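You operate a simulated robot arm through the tools that you are given. There is no shell and no other tool.

The job below is to be done with a simulated robot arm. You get a single attempt, and the scene is never put back.

## Task
Shut the air tap, bleed the line and dial 15 psi.
Fine: stand the chuck on the yellow spot; blue tap first, then bleed to zero. Set down upright: air chuck.
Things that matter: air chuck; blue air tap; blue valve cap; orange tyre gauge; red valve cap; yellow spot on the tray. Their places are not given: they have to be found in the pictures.

It is judged by the outcome, as a careful person would: the job done as asked, and still so three seconds after it is handed in. It fails if anything else is knocked over, pushed out of place, dropped, spilled or broken.

## Robot
A 7-joint arm with a two-finger parallel gripper, fixed in place. Base frame: the origin is at the foot of the arm, x ahead of it, y to its left, z up. Lengths are in mm, angles in rad, forces in N, time in s.
Its first joint turns from -2.897 to 2.897 rad. Payload 3.43 kg.
The TCP is the grasp point between the finger pads, 30 mm short of the fingertips. In the tool frame z runs along the fingers and y along their closing line. Largest opening 94 mm; finger width 28, thickness 10; the body of the gripper, 50 by 96 mm, starts 55 mm behind the TCP.
Orientation is that of the tool frame in the base frame, as a unit quaternion [x, y, z, w]. With the fingers straight down and closing along the base's y, the tool's x points along the base's -x, its y along +y and its z along -z.

## Interface
- The arm moves only by the tool nudge_tool. Its argument "increments" is a list that holds one entry, the list of rows, each a list of 7 numbers: the shift along the base's x, y, z in m, then the turn, a rotation vector about the base's x, y, z in rad, then the finger opening in m, from 0 to 0.094. In form: [[[dx, dy, dz, wx, wy, wz, claw], ...]]. A call has 1 to 20 rows; each row is the pose to reach, as a shift and turn from the pose commanded when the call began. A row lasts 0.2 s, in which the tool goes at most 50 mm and 0.15 rad; a call with a longer step from one row to the next is refused whole, and so is a gripper value outside its range. A pose out of reach is approached as far as the arm can. The call stops where the force on the tool passes 40 N (or 10 N more than at its start, if that is more) or the arm is blocked; 0.2 s more then pass. The fingers move at their own pace (about 45 mm/s each) and stop on an object; they squeeze with about 36 N. The grip force told is the motor's: it shows also when the fingers shut on nothing. Time passes only in rows, and 0.2 s behind the last, so rows that repeat a pose let the fingers close. The reply holds the time, the measured pose of the TCP, the force on the tool along the base axes, the opening and the grip force, in the units named above and with some noise, with the torque about the TCP (base axes, N m) and any sound that the robot's microphone picked up, and new pictures: "pictures" is both (left out), scene, wrist or none.
- Cameras (640 x 400 px; columns grow to the right, rows downward): "scene" is fixed at [213.1, 498.8, 1574]; the picture's right is [0.11, -0.99, 0.00], its down [-0.89, -0.10, -0.44] and it looks along [0.44, 0.05, -0.90] (base axes); focal length 361 px, centre (320, 200). "wrist" rides on the gripper at [76, 14, -103] in the tool frame; the picture's right is [-0.18, 0.98, 0.00], its down [-0.75, -0.14, -0.64] and it looks along [-0.63, -0.12, 0.77] (tool axes); focal length 243 px, centre (320, 200).
- move_column(by): slides the trunk up (or, below 0, down) by that many mm; the arm rides with it, the base frame stays. It gives what a move gives, with no picture.
- locate(camera, pixels): there is no depth. For up to 12 entries [column, row, z] of the newest picture of that camera ("zoom" is the newest enlarged one), the place [x, y] in the base frame at which the ray of that pixel passes the height z, good to about 3 mm, but the place of the scene camera against the robot may be out by one fixed shift of up to 18 mm in any direction. It takes no simulated time.
- zoom(camera, box): a new picture of the part [left, top, right, bottom] of that camera's present view, enlarged. It takes no simulated time.
- job_done(): hands the job in; it is judged then, once.

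Unless the task says otherwise, let go and move clear before handing in.

The tools are called after "Request:" as name(argument=value, ...) on one line, values as JSON. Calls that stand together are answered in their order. nudge_tool: Moves the arm, as the interface text tells. Its arguments: {"type":"object","properties":{"increments":{"type":"array","items":{"type":"array","items":{"type":"array","items":{"type":"number"}}}},"pictures":{"type":"string","enum":["both","scene","wrist","none"]}},"required":["increments"]} The other tools are called the same way: move_column (by) slides the trunk up or down; locate (camera, pixels) gives the place at which the rays of pixels pass given heights; zoom (camera, box) takes an enlarged picture of a part of a camera's view; job_done () hands the job in.

At the start:

```text
time_s: 0.0
eef_pos: [413.8, 356.3, 1253.3]
tcp_rot: [-0.001, 1.0, 0.0, 0.0]
wrist_force: [-0.1, 0.5, -0.3]
ft_torque: [-0.02, -0.02, 0.03]
width: 94.0
grip_force: 0.1
trunk travel left (down, up): [-375.0, 235.0]
```

scene: 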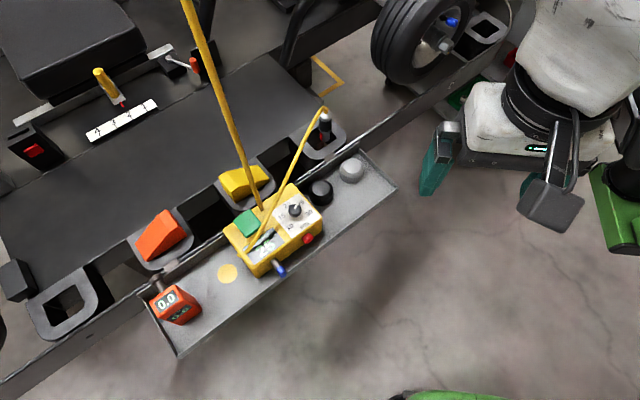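
wrist: 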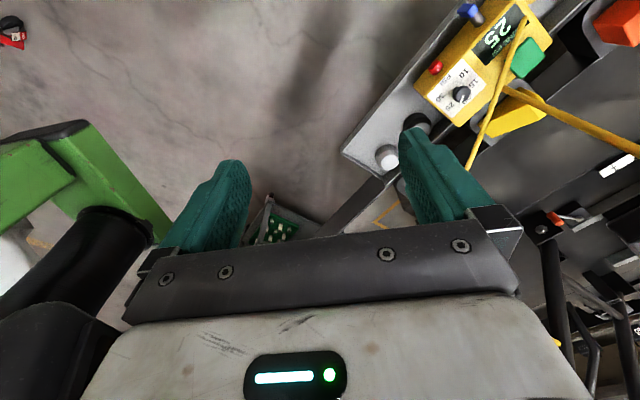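

The scene picture shows a tray (about pixels 140-395, 150-355) with a yellow inflator box (dial at 295,210, blue tap at 279,268, red button at 308,238), the orange gauge at (175,303) and the yellow spot at (227,273). I'll zoom in to understand the details.

Request:
zoom(camera="scene", box=[200, 90, 400, 290])

Request:
zoom(camera="scene", box=[220, 170, 330, 290])

Request:
zoom(camera="wrist", box=[340, 0, 640, 200])

Request:
zoom(camera="scene", box=[130, 190, 330, 360])

```text
2.00 times, centred on (300, 190) of scene
```

zoom: 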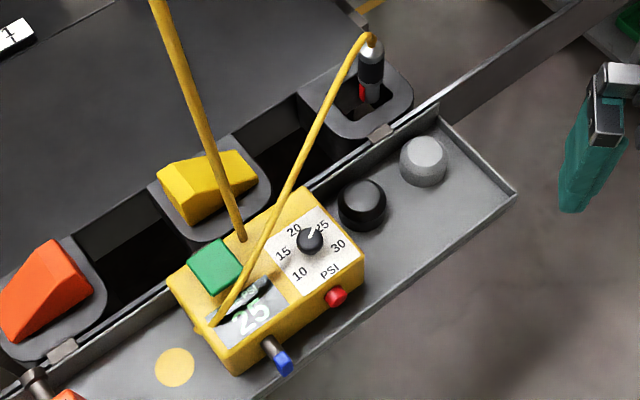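

```text
3.33 times, centred on (275, 230) of scene
```

zoom: 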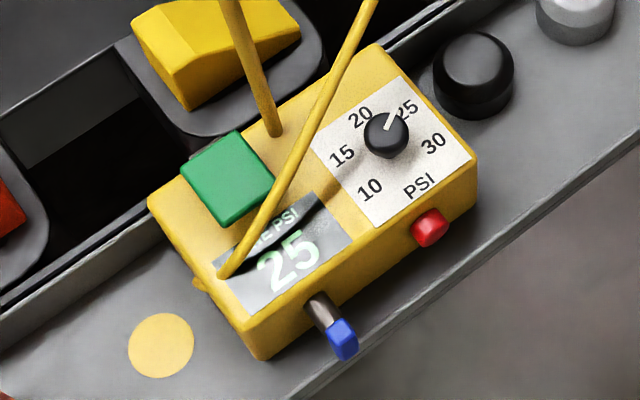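

```text
2.00 times, centred on (490, 100) of wrist
```

zoom: 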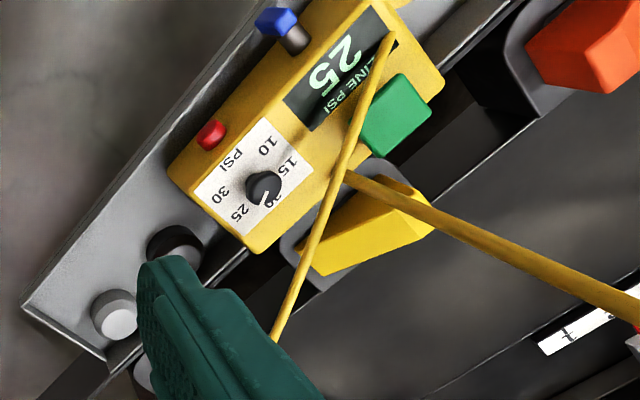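

```text
2.35 times, centred on (230, 275) of scene
```

zoom: 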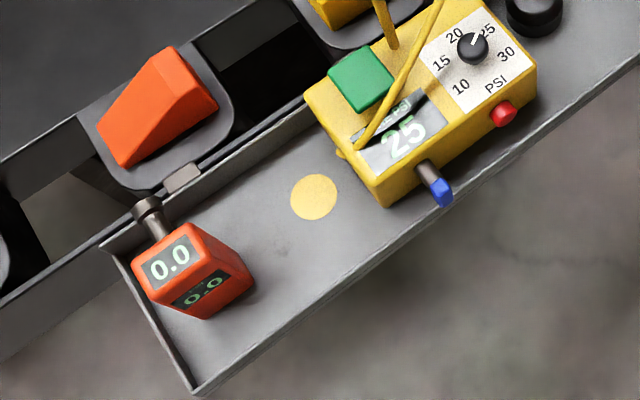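

The dial sits near (505, 582, 921) by rough triangulation of the two views, and the air chuck stands in a holder ring at scene (325,120) with its hose going to the box. I'll get the positions of several features at candidate heights before moving.

Request:
locate(camera="scene", pixels=[[295, 210, 920], [227, 273, 850], [180, 355, 860], [395, 185, 860], [279, 268, 890], [308, 238, 890], [325, 118, 900], [325, 118, 1000], [262, 208, 920], [185, 0, 1200], [248, 250, 920], [175, 303, 880]])

Request:
locate(camera="wrist", pixels=[[461.5, 93.5, 920], [435, 67, 890], [469, 12, 890], [387, 156, 860], [341, 155, 860]])

```text
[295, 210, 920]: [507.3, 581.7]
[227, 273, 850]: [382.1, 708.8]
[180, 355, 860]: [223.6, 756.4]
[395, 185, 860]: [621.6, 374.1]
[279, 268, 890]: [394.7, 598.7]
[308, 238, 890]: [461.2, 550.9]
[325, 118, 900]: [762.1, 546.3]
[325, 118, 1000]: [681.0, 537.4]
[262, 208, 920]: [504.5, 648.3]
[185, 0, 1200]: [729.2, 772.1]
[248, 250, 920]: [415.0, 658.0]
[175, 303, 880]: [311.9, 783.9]
```

```text
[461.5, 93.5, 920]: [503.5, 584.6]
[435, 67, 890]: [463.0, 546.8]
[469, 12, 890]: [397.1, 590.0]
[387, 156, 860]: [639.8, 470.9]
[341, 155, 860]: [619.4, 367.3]
```

Both cameras agree on the dial (~505,583,920), red button (~462,549,890) and blue tap (~396,594,890); the tray's long axis runs about -45° in the base frame. I'll move to a viewing pose in front of the box, turning the tool 45° so the wrist camera looks square at the box's front.

Request:
nudge_tool(increments=[[[-0.011, 0.024, -0.029, 0, 0, 0.112, 0.094], [-0.021, 0.048, -0.058, 0, 0, 0.224, 0.094], [-0.032, 0.072, -0.087, 0, 0, 0.336, 0.094], [-0.043, 0.097, -0.115, 0, 0, 0.449, 0.094], [-0.054, 0.121, -0.144, 0, 0, 0.561, 0.094], [-0.064, 0.145, -0.173, 0, 0, 0.673, 0.094], [-0.075, 0.169, -0.202, 0, 0, 0.785, 0.094]]], pictures="both")

```text
time_s: 1.6
eef_pos: [426.3, 517.1, 1060.8]
tcp_rot: [-0.3, 0.954, 0.005, 0.005]
wrist_force: [0.3, -0.3, -0.1]
ft_torque: [-0.01, 0.01, 0.0]
width: 93.9
grip_force: 0.0
trunk travel left (down, up): [-375.0, 235.0]
stopped in row 7: the arm was blocked; the commanded pose is now the measured one
```

scene: 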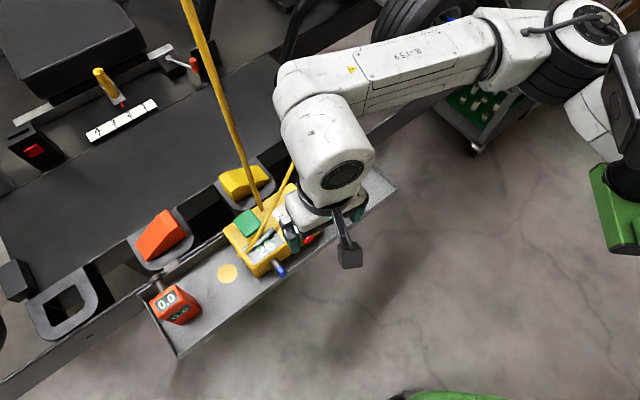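
wrist: 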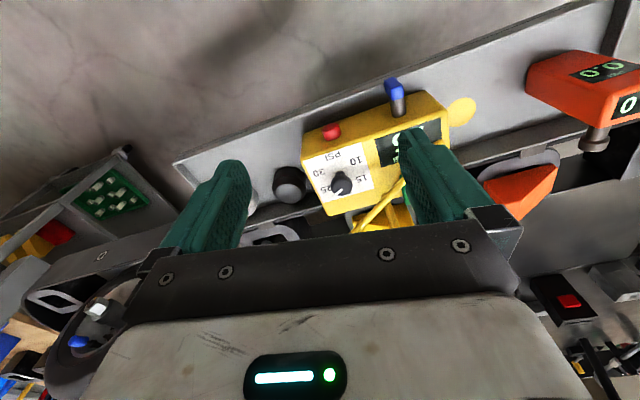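

The arm stopped at (426,517,1061) with no force on the tool, so this looks like a joint or link limit rather than contact. I'll probe with small separate moves to learn which direction is limited.

Request:
nudge_tool(increments=[[[-0.02, 0.0, 0.0, 0, 0, 0, 0.094], [-0.04, 0.0, 0.0, 0, 0, 0, 0.094]]], pictures="none")

Request:
nudge_tool(increments=[[[0.0, 0.02, 0.0, 0, 0, 0, 0.094], [0.0, 0.04, 0.0, 0, 0, 0, 0.094]]], pictures="none")

Request:
nudge_tool(increments=[[[0.0, 0.0, 0.0, 0, 0, 0.1, 0.094], [0.0, 0.0, 0.0, 0, 0, 0.17, 0.094]]], pictures="none")

```text
time_s: 2.5
eef_pos: [420.3, 511.0, 1057.5]
tcp_rot: [-0.269, 0.963, 0.001, 0.002]
wrist_force: [0.5, 0.6, 0.0]
ft_torque: [0.03, -0.01, 0.01]
width: 94.2
grip_force: 0.0
trunk travel left (down, up): [-375.0, 235.0]
stopped in row 2: the arm was blocked; the commanded pose is now the measured one
```

```text
time_s: 3.2
eef_pos: [472.8, 543.2, 1060.5]
tcp_rot: [-0.223, 0.975, 0.005, 0.005]
wrist_force: [0.1, -0.3, 0.6]
ft_torque: [0.02, 0.0, -0.01]
width: 94.0
grip_force: 0.0
trunk travel left (down, up): [-375.0, 235.0]
stopped in row 2: the arm was blocked; the commanded pose is now the measured one
```

```text
time_s: 3.9
eef_pos: [471.4, 542.3, 1062.5]
tcp_rot: [-0.306, 0.952, 0.005, 0.006]
wrist_force: [-0.7, 0.4, 0.7]
ft_torque: [0.03, 0.01, -0.04]
width: 94.2
grip_force: 0.1
trunk travel left (down, up): [-375.0, 235.0]
```

Rotation works, but translating toward +y/-x slides the tool to +x (TCP angle stuck near 50° about the base), so some upstream joint or link is limiting. I'll look at the arm in the scene view.

Request:
zoom(camera="scene", box=[260, 0, 640, 260])

Request:
zoom(camera="wrist", box=[0, 0, 640, 400])

```text
1.54 times, centred on (450, 130) of scene
```

zoom: 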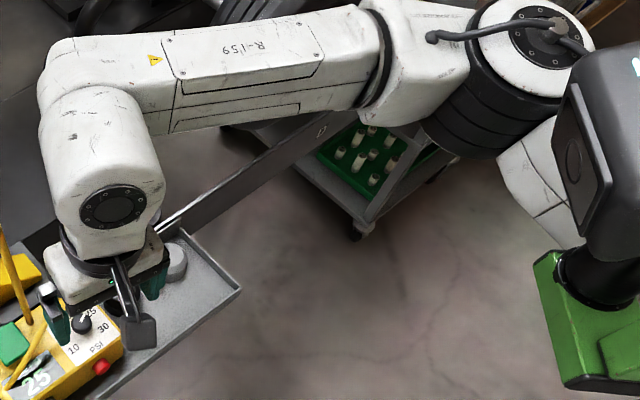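

```text
1.00 times, centred on (320, 200) of wrist (not enlarged: the box is as wide or as high as the picture)
```

zoom: 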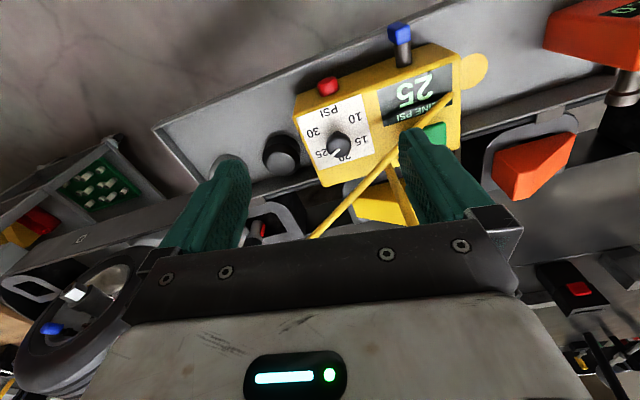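

The picture shows the chain green part (610,210) – black neck – dark housing (620,100) – white link – elbow – forearm. To learn which parts ride on the trunk, I'll lower the column a bit (tips stay well above the box) and look again.

Request:
move_column(by=-40)

Request:
zoom(camera="scene", box=[260, 0, 640, 260])

```text
time_s: 4.7
eef_pos: [470.5, 542.5, 1022.1]
tcp_rot: [-0.306, 0.952, 0.004, 0.006]
wrist_force: [-0.3, -1.0, 0.1]
ft_torque: [0.03, 0.01, 0.01]
width: 94.0
grip_force: 0.1
trunk travel left (down, up): [-335.0, 275.0]
```

```text
1.54 times, centred on (450, 130) of scene
```

zoom: 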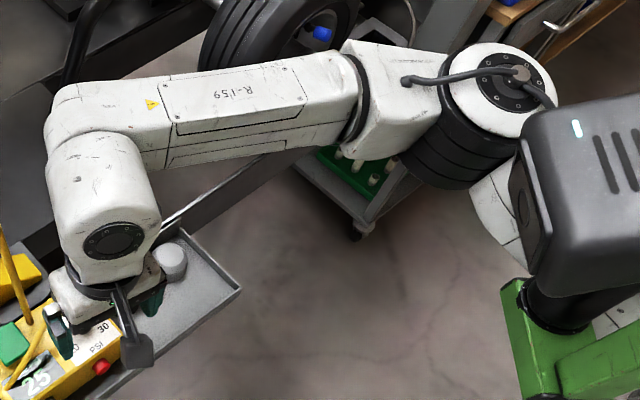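

The green torso, neck and dark head ride with the trunk, so the head near scene (600,120) may be what the upper arm/elbow runs into. I'll look at the full views now from the lowered height.

Request:
zoom(camera="scene", box=[0, 0, 640, 400])

Request:
zoom(camera="wrist", box=[0, 0, 640, 400])

Request:
zoom(camera="scene", box=[480, 0, 640, 260])

```text
1.00 times, centred on (320, 200) of scene (not enlarged: the box is as wide or as high as the picture)
```

zoom: 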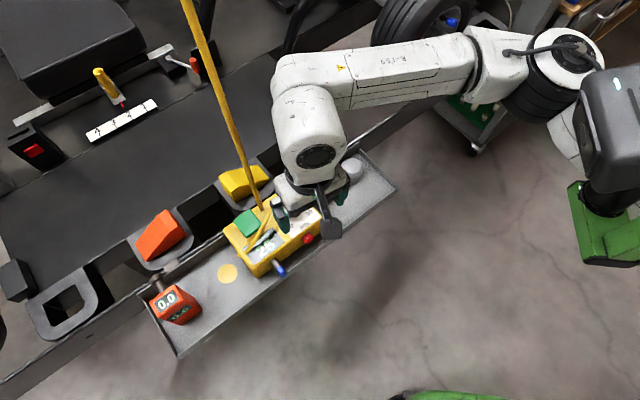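

```text
1.00 times, centred on (320, 200) of wrist (not enlarged: the box is as wide or as high as the picture)
```

zoom: 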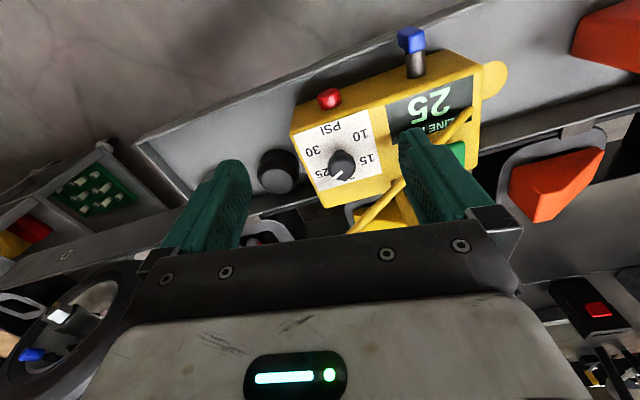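

```text
1.54 times, centred on (560, 130) of scene
```

zoom: 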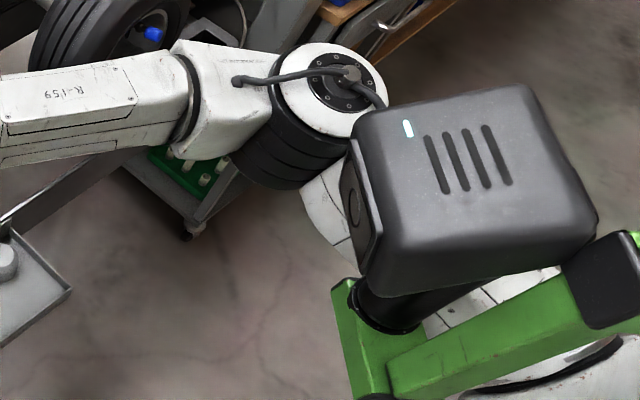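

The green boom and head stand right beside the elbow (zoom 320,150 against 355,180), so swinging toward +y drives the elbow into the head. Raising the trunk while the hand stays low should put the elbow below the head, so I'll raise it and then lower the tool.

Request:
move_column(by=200)

Request:
nudge_tool(increments=[[[0.0, 0.0, -0.03, 0, 0, 0, 0.094], [0.0, 0.0, -0.06, 0, 0, 0, 0.094], [0.0, 0.0, -0.09, 0, 0, 0, 0.094], [0.0, 0.0, -0.12, 0, 0, 0, 0.094], [0.0, 0.0, -0.15, 0, 0, 0, 0.094], [0.0, 0.0, -0.18, 0, 0, 0, 0.094]]], pictures="both")

```text
time_s: 6.8
eef_pos: [472.0, 543.2, 1221.6]
tcp_rot: [-0.305, 0.952, 0.004, 0.005]
wrist_force: [-0.9, 0.0, -0.5]
ft_torque: [0.02, 0.0, 0.01]
width: 93.8
grip_force: 0.1
trunk travel left (down, up): [-535.0, 75.0]
```

```text
time_s: 8.2
eef_pos: [471.9, 542.7, 1040.4]
tcp_rot: [-0.306, 0.952, 0.004, 0.005]
wrist_force: [0.5, -0.2, -0.4]
ft_torque: [0.0, 0.03, 0.03]
width: 94.0
grip_force: 0.1
trunk travel left (down, up): [-535.0, 75.0]
```

scene: 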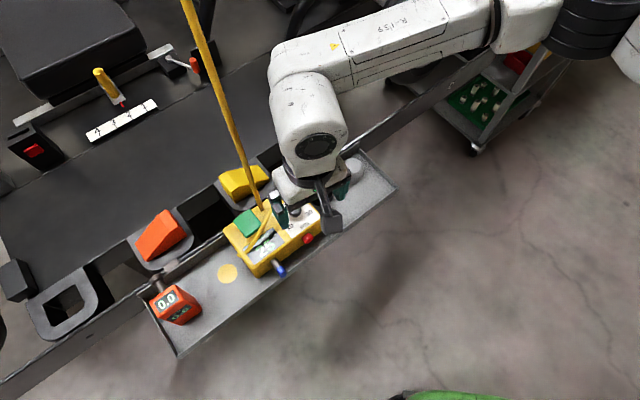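
wrist: 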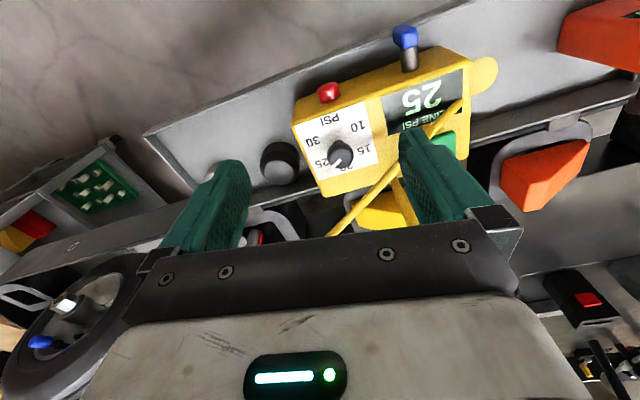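

Motion down worked with the raised trunk (TCP now at 1040) and the head left the view. I'll test motion toward -x / +y in the freed configuration.

Request:
nudge_tool(increments=[[[-0.02, 0.0, 0.0, 0, 0, 0.05, 0.094], [-0.04, 0.0, 0.0, 0, 0, 0.1, 0.094], [-0.06, 0.0, 0.0, 0, 0, 0.15, 0.094]]], pictures="none")

```text
time_s: 9.1
eef_pos: [412.4, 542.1, 1040.4]
tcp_rot: [-0.374, 0.928, 0.006, 0.004]
wrist_force: [0.2, 0.1, -0.3]
ft_torque: [0.01, 0.0, 0.02]
width: 94.0
grip_force: 0.1
trunk travel left (down, up): [-535.0, 75.0]
```

That works now: TCP (412,542,1040), yaw ≈0.767 rad. I'll continue to the viewing pose in front of the box.

Request:
nudge_tool(increments=[[[-0.03, 0.0, 0.0, 0, 0, 0.0, 0.094], [-0.06, 0.0, 0.0, 0, 0, 0.0, 0.094], [-0.08, -0.01, 0.0, 0, 0, 0.0, 0.094]]], pictures="both")

Request:
zoom(camera="wrist", box=[220, 60, 460, 210])

```text
time_s: 10.1
eef_pos: [381.1, 526.4, 1033.4]
tcp_rot: [-0.328, 0.945, 0.0, -0.005]
wrist_force: [0.1, 0.1, -0.4]
ft_torque: [0.02, 0.02, 0.0]
width: 94.0
grip_force: 0.0
trunk travel left (down, up): [-535.0, 75.0]
stopped in row 3: the arm was blocked; the commanded pose is now the measured one
```

scene: 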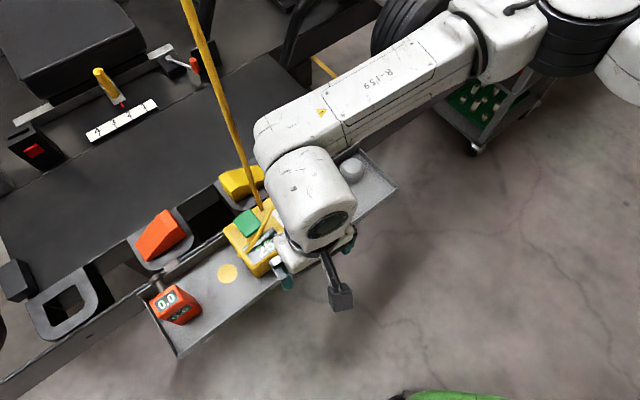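
wrist: 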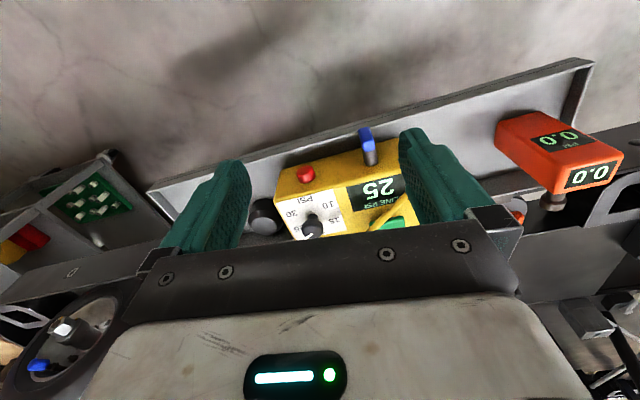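

```text
2.67 times, centred on (340, 135) of wrist
```

zoom: 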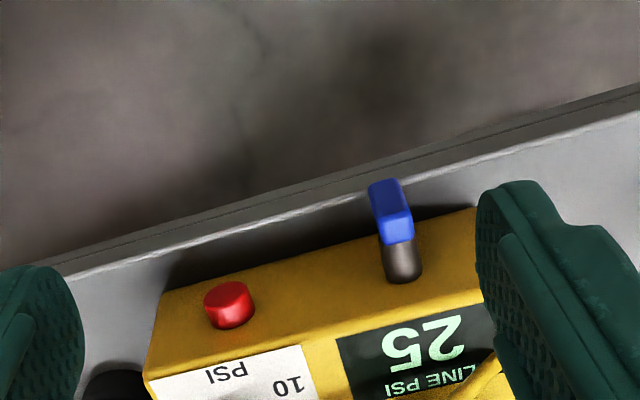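

The arm was blocked again near (381,526); the wrist view shows the blue tap (zoom 395,215) on a grey stem and red button (zoom 228,303). I'll raise the trunk the remaining way while lowering the tool to give the elbow more room, then test +y.

Request:
move_column(by=70)

Request:
nudge_tool(increments=[[[0.0, 0.0, -0.03, 0, 0, 0, 0.094], [0.0, 0.0, -0.06, 0, 0, 0, 0.094], [0.0, 0.03, -0.07, 0, 0, 0, 0.094], [0.0, 0.06, -0.07, 0, 0, 0, 0.094], [0.0, 0.09, -0.07, 0, 0, 0, 0.094]]], pictures="both")

```text
time_s: 11.1
eef_pos: [379.6, 525.5, 1103.3]
tcp_rot: [-0.327, 0.945, 0.0, -0.006]
wrist_force: [-0.5, -0.4, -0.4]
ft_torque: [0.02, -0.02, 0.02]
width: 94.1
grip_force: 0.0
trunk travel left (down, up): [-605.0, 5.0]
```

```text
time_s: 12.3
eef_pos: [380.3, 616.1, 1034.6]
tcp_rot: [-0.328, 0.945, 0.0, -0.004]
wrist_force: [0.3, 1.0, -0.2]
ft_torque: [0.06, 0.02, -0.03]
width: 93.7
grip_force: 0.1
trunk travel left (down, up): [-605.0, 5.0]
```

scene: 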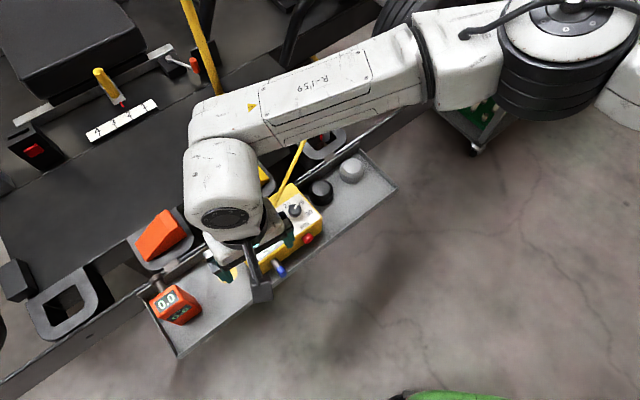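
wrist: 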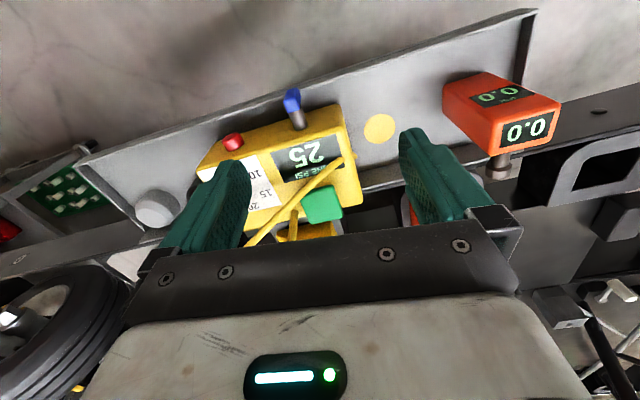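

The arm now moves freely: TCP (380,616,1035). I'll zoom the wrist view on the tap, box, spot and gauge to measure positions.

Request:
zoom(camera="wrist", box=[180, 70, 420, 220])

Request:
zoom(camera="scene", box=[160, 60, 360, 300])

Request:
locate(camera="wrist", pixels=[[380, 128, 850], [380, 128, 840], [293, 103, 890], [299, 122, 890], [233, 141, 890], [232, 141, 900], [340, 104, 920], [360, 205, 920], [440, 80, 920], [152, 210, 870], [535, 10, 865], [78, 160, 865]])

```text
2.67 times, centred on (300, 145) of wrist
```

zoom: 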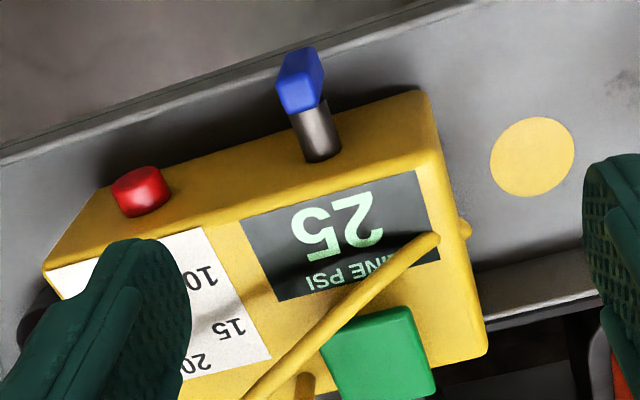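

```text
1.67 times, centred on (260, 180) of scene
```

zoom: 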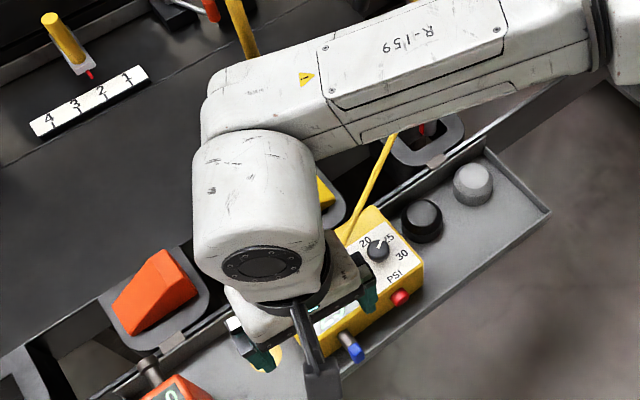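

```text
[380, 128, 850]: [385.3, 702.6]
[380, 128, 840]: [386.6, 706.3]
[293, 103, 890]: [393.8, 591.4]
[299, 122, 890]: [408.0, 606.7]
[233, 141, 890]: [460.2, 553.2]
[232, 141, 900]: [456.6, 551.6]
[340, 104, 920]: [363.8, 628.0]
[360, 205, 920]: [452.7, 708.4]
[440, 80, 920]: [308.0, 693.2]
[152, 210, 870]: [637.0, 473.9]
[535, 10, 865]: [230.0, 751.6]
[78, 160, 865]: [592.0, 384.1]
```

The red button lies near (459,552) at ~890-900 and the spot near (386,704). I'll zoom closely at the blue tap from both cameras to understand its handle geometry.

Request:
zoom(camera="scene", box=[255, 245, 305, 295])

Request:
zoom(camera="wrist", box=[260, 70, 340, 140])

```text
8.00 times, centred on (280, 270) of scene
```

zoom: 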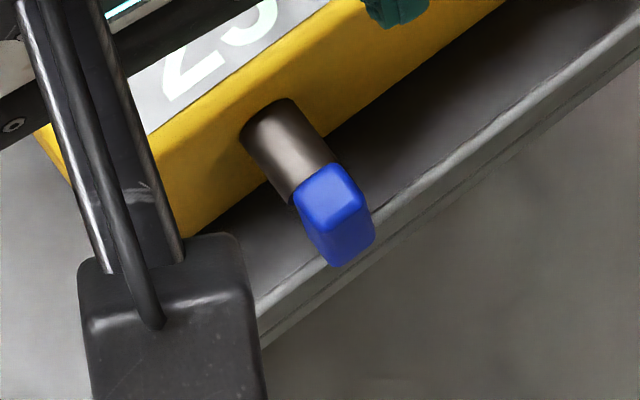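

```text
5.71 times, centred on (300, 105) of wrist
```

zoom: 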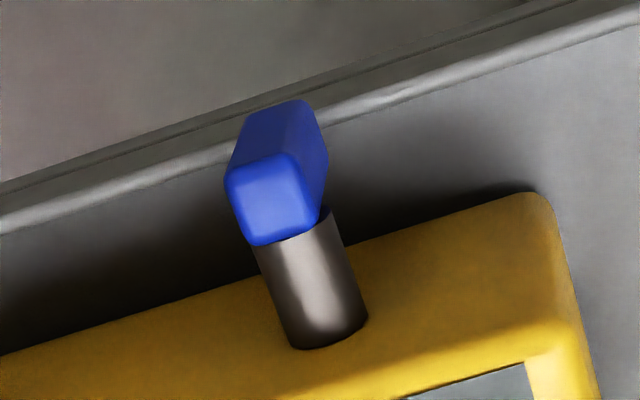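

The zooms show the tap: a horizontal stem out of the box's front face with a blue lever hanging downward from its end (top face near wrist zoom (270,200), front face beyond it). A quarter turn is best done with the tool horizontal facing the box, so I'll align the yaw to the box (~0.80 rad) and try tilting the tool.

Request:
nudge_tool(increments=[[[-0.01, -0.015, 0.0, 0, 0, 0.065, 0.094], [-0.02, -0.03, 0.0, 0, 0, 0.13, 0.094]]], pictures="none")

Request:
nudge_tool(increments=[[[0, 0, 0, 0.1, -0.1, 0, 0.094], [0, 0, 0, 0.2, -0.2, 0, 0.094], [0, 0, 0, 0.3, -0.3, 0, 0.094]]], pictures="both")

```text
time_s: 12.9
eef_pos: [359.3, 586.7, 1034.7]
tcp_rot: [-0.389, 0.921, 0.001, -0.004]
wrist_force: [0.1, 0.2, 0.6]
ft_torque: [0.01, 0.02, 0.07]
width: 94.1
grip_force: 0.1
trunk travel left (down, up): [-605.0, 5.0]
```

```text
time_s: 13.7
eef_pos: [364.2, 574.2, 1017.6]
tcp_rot: [-0.371, 0.909, 0.069, 0.177]
wrist_force: [0.1, 0.3, 0.9]
ft_torque: [-0.01, -0.02, 0.01]
width: 94.0
grip_force: 0.0
trunk travel left (down, up): [-605.0, 5.0]
```

scene: 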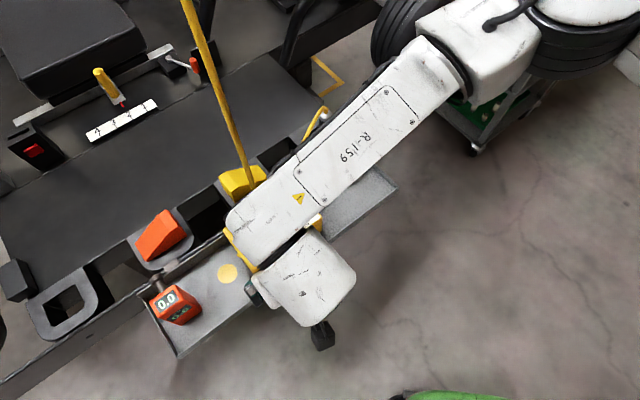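
wrist: 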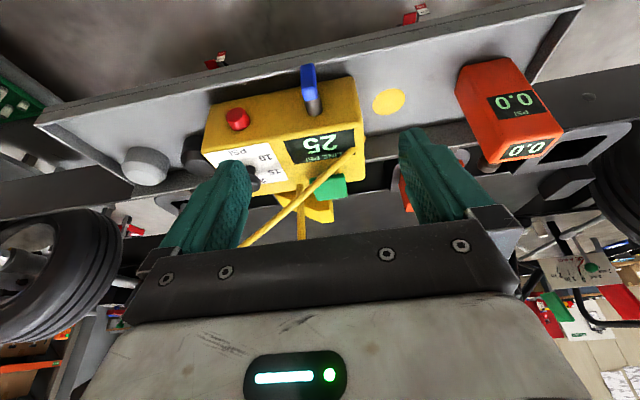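

The tilt works (about 22°), though the pose lags a bit from the command. I'll let it settle and see if it converges.

Request:
nudge_tool(increments=[[[0, 0, 0, 0, 0, 0, 0.094], [0, 0, 0, 0, 0, 0, 0.094]]], pictures="none")

```text
time_s: 14.3
eef_pos: [362.5, 572.9, 1015.5]
tcp_rot: [-0.373, 0.908, 0.067, 0.177]
wrist_force: [-0.1, 0.5, 0.3]
ft_torque: [0.03, -0.02, 0.0]
width: 93.9
grip_force: 0.0
trunk travel left (down, up): [-605.0, 5.0]
```

The tool settles at about 22° tilt, so a fully horizontal tool may not be reachable; I'll plan the tap with a near-vertical tool instead. First I'll zoom this oblique wrist view to measure the tap and box heights.

Request:
zoom(camera="wrist", box=[190, 50, 430, 200])

Request:
zoom(camera="wrist", box=[275, 55, 355, 125])

```text
2.67 times, centred on (310, 125) of wrist
```

zoom: 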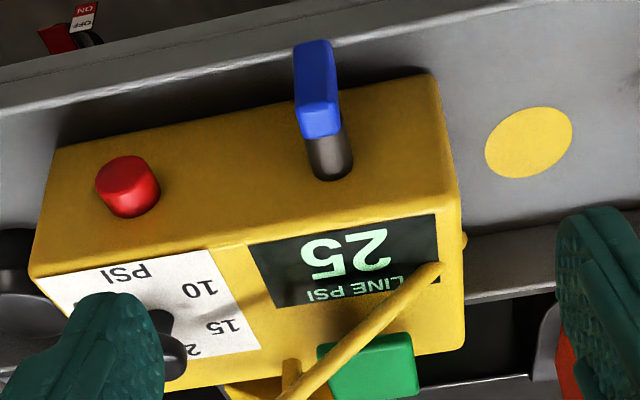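

```text
5.71 times, centred on (315, 90) of wrist
```

zoom: 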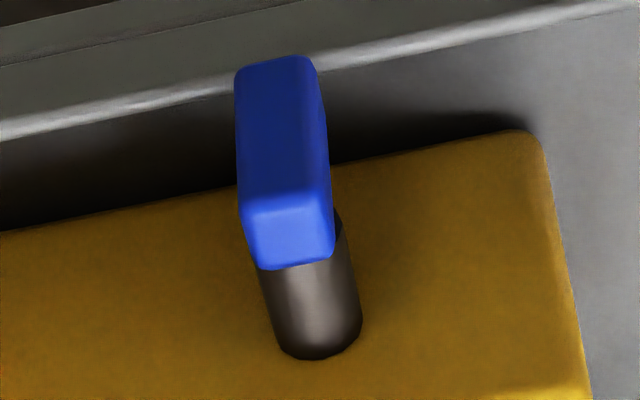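

This view clearly shows the lever hanging down from the stem end (top face zoom (285,230), bottom (275,65)). I'll triangulate by locating the same features at several heights here and comparing with the earlier pose.

Request:
locate(camera="zoom", pixels=[[287, 232, 880], [287, 232, 890], [287, 232, 900], [276, 68, 855], [276, 68, 865], [276, 68, 875], [318, 335, 880], [318, 335, 890], [262, 135, 850], [262, 135, 860], [525, 133, 850], [525, 133, 840]])

Request:
locate(camera="wrist", pixels=[[388.5, 103.5, 850], [388.5, 103.5, 840], [388.5, 103.5, 830], [237.5, 119.5, 890], [237.5, 119.5, 900], [237.5, 119.5, 880], [258, 174, 915], [258, 174, 925], [328, 187, 920], [328, 187, 935], [145, 165, 860], [145, 165, 880]])

```text
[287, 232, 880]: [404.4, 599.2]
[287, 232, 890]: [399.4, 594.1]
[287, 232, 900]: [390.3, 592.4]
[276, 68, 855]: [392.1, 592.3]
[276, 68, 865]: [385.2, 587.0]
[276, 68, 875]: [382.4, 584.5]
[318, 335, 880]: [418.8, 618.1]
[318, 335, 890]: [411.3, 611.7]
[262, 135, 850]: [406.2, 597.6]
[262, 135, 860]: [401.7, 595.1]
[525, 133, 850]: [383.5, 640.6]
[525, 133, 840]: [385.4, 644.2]
```

```text
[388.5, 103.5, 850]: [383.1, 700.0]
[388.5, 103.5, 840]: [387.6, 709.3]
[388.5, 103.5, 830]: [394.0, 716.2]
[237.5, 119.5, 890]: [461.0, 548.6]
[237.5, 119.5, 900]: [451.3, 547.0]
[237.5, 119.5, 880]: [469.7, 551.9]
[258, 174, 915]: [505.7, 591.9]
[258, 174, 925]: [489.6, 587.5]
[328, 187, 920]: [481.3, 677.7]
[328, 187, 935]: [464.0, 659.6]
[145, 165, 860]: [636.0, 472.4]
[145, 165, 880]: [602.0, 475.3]
```

Triangulation gives: tray floor ≈845 mm, yellow spot ≈(386,705), red button ≈(461,550,890), lever centre ≈(394,592) spanning z≈861–895 with the stem axis near 888. I'll return the tool to vertical and hover above the lever to check alignment.

Request:
nudge_tool(increments=[[[0.008, 0.0, 0.0, -0.1, 0.1, 0, 0.094], [0.016, 0.0, 0.0, -0.2, 0.2, 0, 0.094], [0.024, 0.0, 0.0, -0.3, 0.3, 0, 0.06], [0.031, 0.001, -0.02, -0.3, 0.3, 0, 0.05], [0.031, 0.001, -0.04, -0.3, 0.3, 0, 0.04], [0.031, 0.001, -0.04, -0.3, 0.3, 0, 0.04]]], pictures="both")

Request:
zoom(camera="wrist", box=[200, 60, 440, 210])

```text
time_s: 15.7
eef_pos: [391.6, 587.3, 994.1]
tcp_rot: [-0.389, 0.921, 0.001, -0.005]
wrist_force: [-0.4, 0.7, 0.0]
ft_torque: [-0.04, -0.01, 0.03]
width: 39.9
grip_force: 0.0
trunk travel left (down, up): [-605.0, 5.0]
```

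scene: 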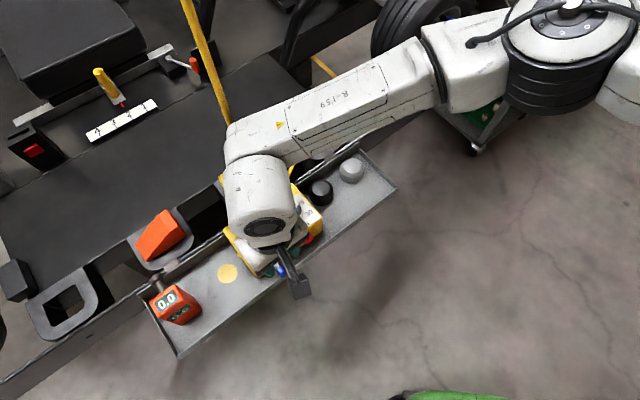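
wrist: 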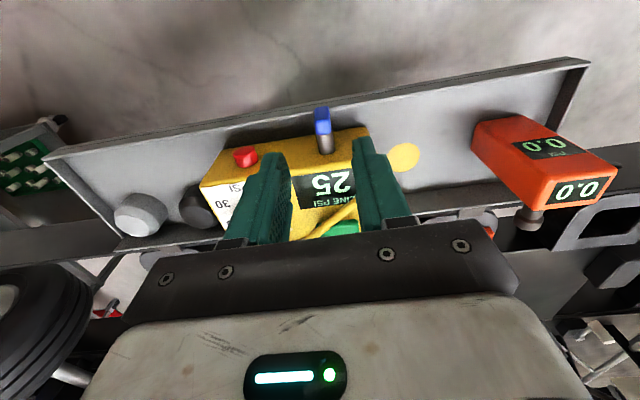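

```text
2.67 times, centred on (320, 135) of wrist
```

zoom: 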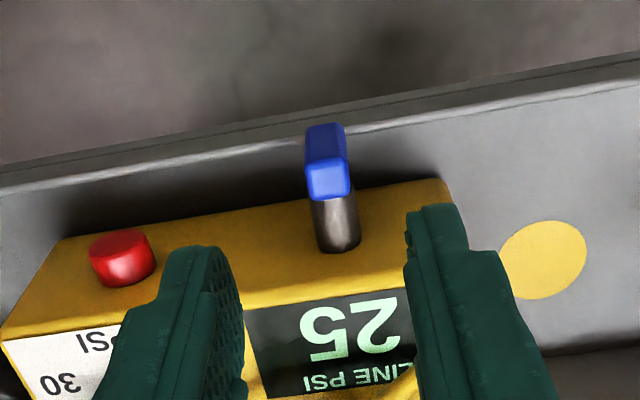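

The lever's top centre at wrist pixel (324,127.5) versus the TCP line (320,117) means it's ~1.5 mm to tool +y and ~9 mm forward. I'll shift by (+1,+3) mm and descend so the fingers straddle the lever.

Request:
nudge_tool(increments=[[[0.001, 0.003, -0.02, 0, 0, 0, 0.04], [0.001, 0.003, -0.045, 0, 0, 0, 0.04], [0.001, 0.003, -0.065, 0, 0, 0, 0.04], [0.001, 0.003, -0.08, 0, 0, 0, 0.04], [0.001, 0.003, -0.088, 0, 0, 0, 0.04]]], pictures="both")

Request:
zoom(camera="wrist", box=[200, 60, 440, 210])

Request:
zoom(camera="scene", box=[230, 210, 330, 300])

```text
time_s: 16.9
eef_pos: [391.4, 590.6, 904.0]
tcp_rot: [-0.389, 0.921, 0.0, -0.003]
wrist_force: [-0.1, -0.1, 0.2]
ft_torque: [0.03, 0.01, -0.01]
width: 40.0
grip_force: 0.1
trunk travel left (down, up): [-605.0, 5.0]
```

scene: 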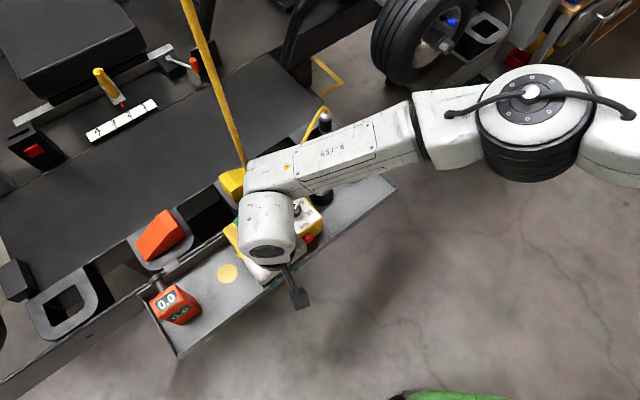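
wrist: 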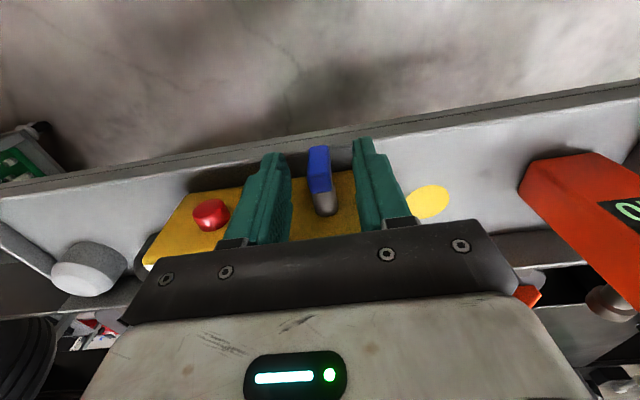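

```text
2.67 times, centred on (320, 135) of wrist
```

zoom: 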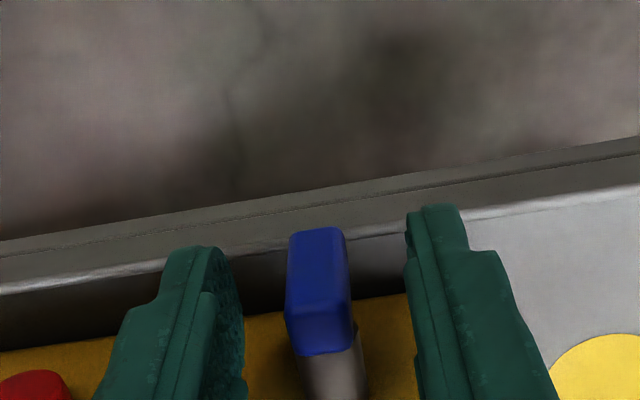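

```text
4.44 times, centred on (280, 255) of scene
```

zoom: 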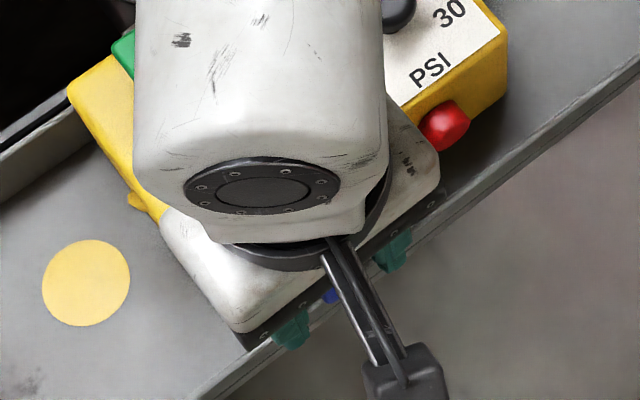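

The fingers straddle the lever nicely (lever at zoom 319 between finger faces 235 and 415), no contact forces. I'll go down 3 mm more and close on it.

Request:
nudge_tool(increments=[[[0, 0, -0.003, 0, 0, 0, 0.04], [0, 0, -0.003, 0, 0, 0, 0.02], [0, 0, -0.003, 0, 0, 0, 0.01], [0, 0, -0.003, 0, 0, 0, 0.0], [0, 0, -0.003, 0, 0, 0, 0.0]]], pictures="wrist")

```text
time_s: 18.1
eef_pos: [392.8, 590.9, 903.5]
tcp_rot: [-0.388, 0.921, -0.001, -0.005]
wrist_force: [2.1, -3.5, -0.9]
ft_torque: [0.07, -0.14, -0.65]
width: 13.9
grip_force: 45.1
trunk travel left (down, up): [-605.0, 5.0]
```

wrist: 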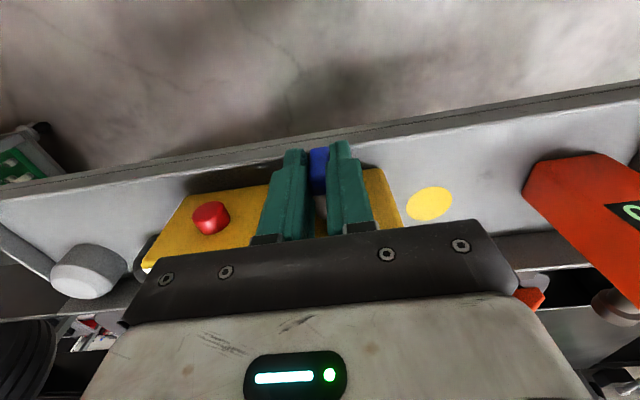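

The lever is gripped (width 13.9 mm). Now I'll test rotating it about the stem axis (z≈888) clockwise seen from the front by 0.12 rad and read the torque.

Request:
nudge_tool(increments=[[[0.0007, -0.0006, 0.0, 0.0418, 0.043, 0, 0.0], [0.0013, -0.0013, -0.0001, 0.0836, 0.086, 0, 0.0], [0.0013, -0.0013, -0.0001, 0.0836, 0.086, 0, 0.0]]], pictures="none")

```text
time_s: 18.9
eef_pos: [394.0, 587.3, 903.1]
tcp_rot: [-0.387, 0.92, 0.056, -0.029]
wrist_force: [4.8, -7.3, 0.6]
ft_torque: [0.27, -0.44, -0.75]
width: 13.8
grip_force: 45.4
trunk travel left (down, up): [-605.0, 5.0]
```

Rotation proceeded with modest force (~8 N sideways). I'll continue to about 0.35 rad and look at whether the lever follows.

Request:
nudge_tool(increments=[[[0.001, -0.001, -0.0002, 0.0523, 0.0538, 0, 0.0], [0.002, -0.0019, -0.0005, 0.1045, 0.1075, 0, 0.0], [0.0028, -0.0028, -0.0008, 0.16, 0.165, 0, 0.0], [0.0028, -0.0028, -0.0008, 0.16, 0.165, 0, 0.0]]], pictures="both")

Request:
zoom(camera="wrist", box=[200, 90, 440, 240])

```text
time_s: 19.9
eef_pos: [396.9, 586.3, 902.6]
tcp_rot: [-0.384, 0.906, 0.162, -0.072]
wrist_force: [2.5, 2.8, -0.5]
ft_torque: [0.32, -0.34, -0.73]
width: 14.1
grip_force: 45.0
trunk travel left (down, up): [-605.0, 5.0]
```

scene: 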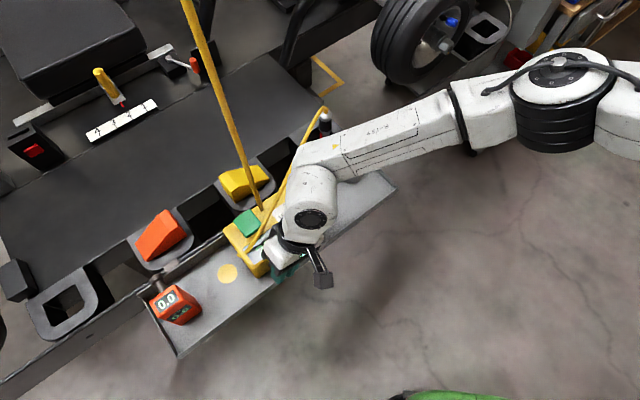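
wrist: 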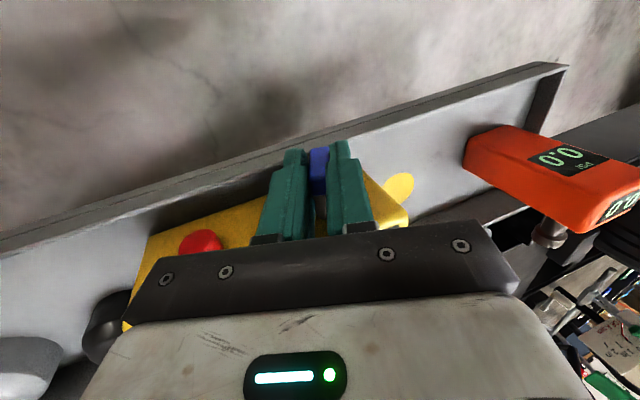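

```text
2.67 times, centred on (320, 165) of wrist
```

zoom: 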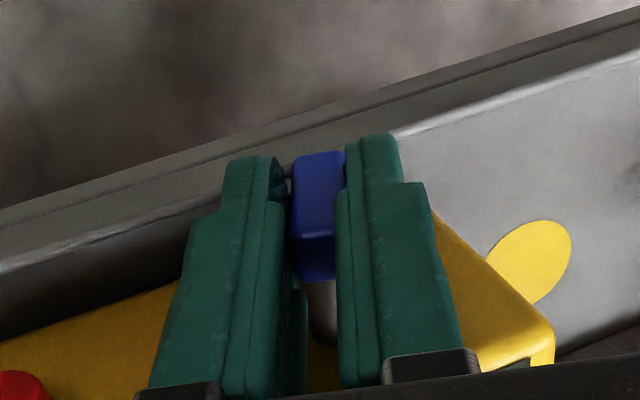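

The lever follows the fingers (blue bar stays aligned between them while the box is now skewed by ~20°). I'll continue to about 40°, which still leaves the hand's lower corner above the red button.

Request:
nudge_tool(increments=[[[0.0012, -0.0012, -0.0007, 0.0815, 0.0839, 0, 0.0], [0.0023, -0.0022, -0.0016, 0.163, 0.1678, 0, 0.0], [0.0034, -0.0032, -0.0027, 0.244, 0.251, 0, 0.0], [0.0034, -0.0032, -0.0027, 0.244, 0.251, 0, 0.0]]], pictures="both")

Request:
zoom(camera="scene", box=[220, 150, 360, 310])

```text
time_s: 20.9
eef_pos: [400.2, 583.5, 900.7]
tcp_rot: [-0.365, 0.864, 0.318, -0.138]
wrist_force: [2.6, 13.2, 2.7]
ft_torque: [0.1, 0.04, -0.67]
width: 13.7
grip_force: 45.2
trunk travel left (down, up): [-605.0, 5.0]
```

scene: 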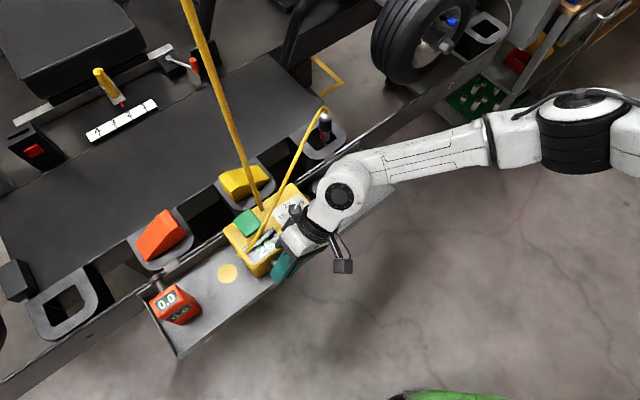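
wrist: 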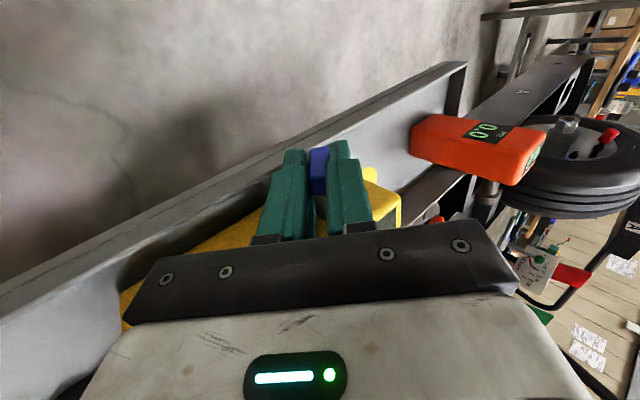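

```text
2.50 times, centred on (290, 230) of scene
```

zoom: 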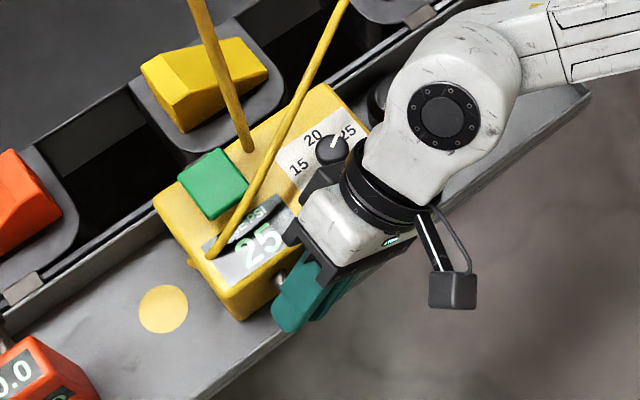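

The lever is now at ~40° and holding. I'll open just slightly (so the lower finger doesn't touch the tray rim), withdraw straight outward from the box, then look.

Request:
nudge_tool(increments=[[[0, 0, 0, 0, 0, 0, 0.019], [0, 0, 0, 0, 0, 0, 0.019], [-0.0055, -0.0058, 0, 0, 0, 0, 0.019], [-0.014, -0.0145, 0, 0, 0, 0, 0.019], [-0.024, -0.025, 0, 0, 0, 0, 0.019], [-0.031, -0.0325, 0, 0, 0, 0, 0.019]]], pictures="both")

Request:
zoom(camera="scene", box=[240, 220, 310, 300])

Request:
zoom(camera="wrist", box=[240, 60, 440, 200])

```text
time_s: 22.3
eef_pos: [367.9, 549.2, 898.7]
tcp_rot: [-0.366, 0.864, 0.316, -0.138]
wrist_force: [0.1, 0.4, -0.4]
ft_torque: [-0.03, 0.0, 0.01]
width: 18.9
grip_force: 0.2
trunk travel left (down, up): [-605.0, 5.0]
```

scene: 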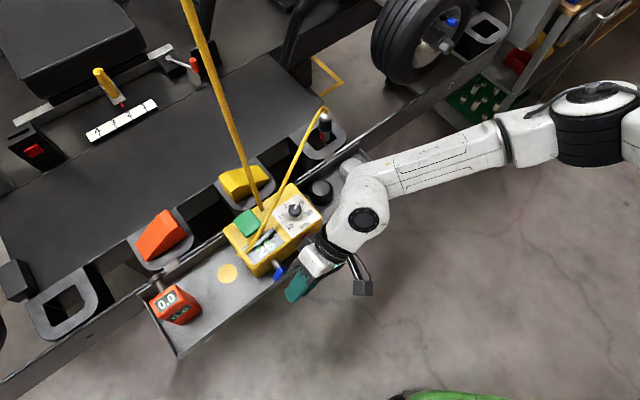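
wrist: 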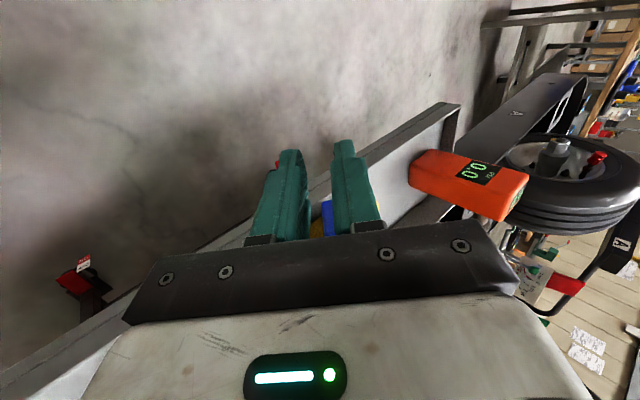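

```text
5.00 times, centred on (275, 260) of scene
```

zoom: 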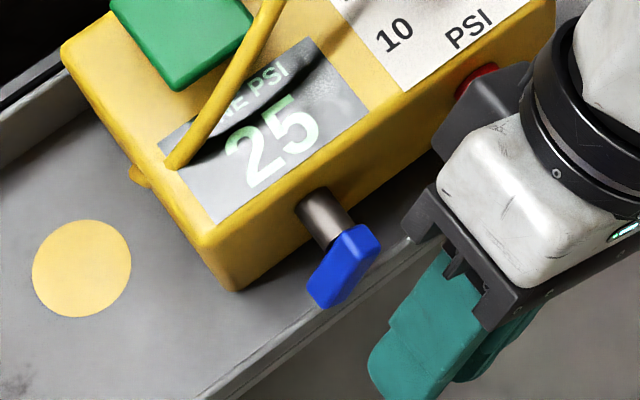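

```text
2.86 times, centred on (340, 130) of wrist
```

zoom: 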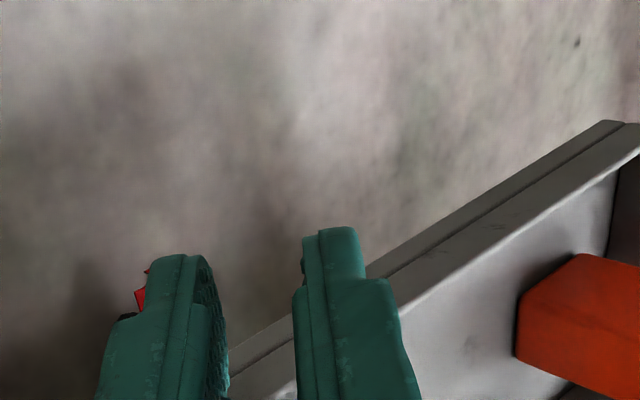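

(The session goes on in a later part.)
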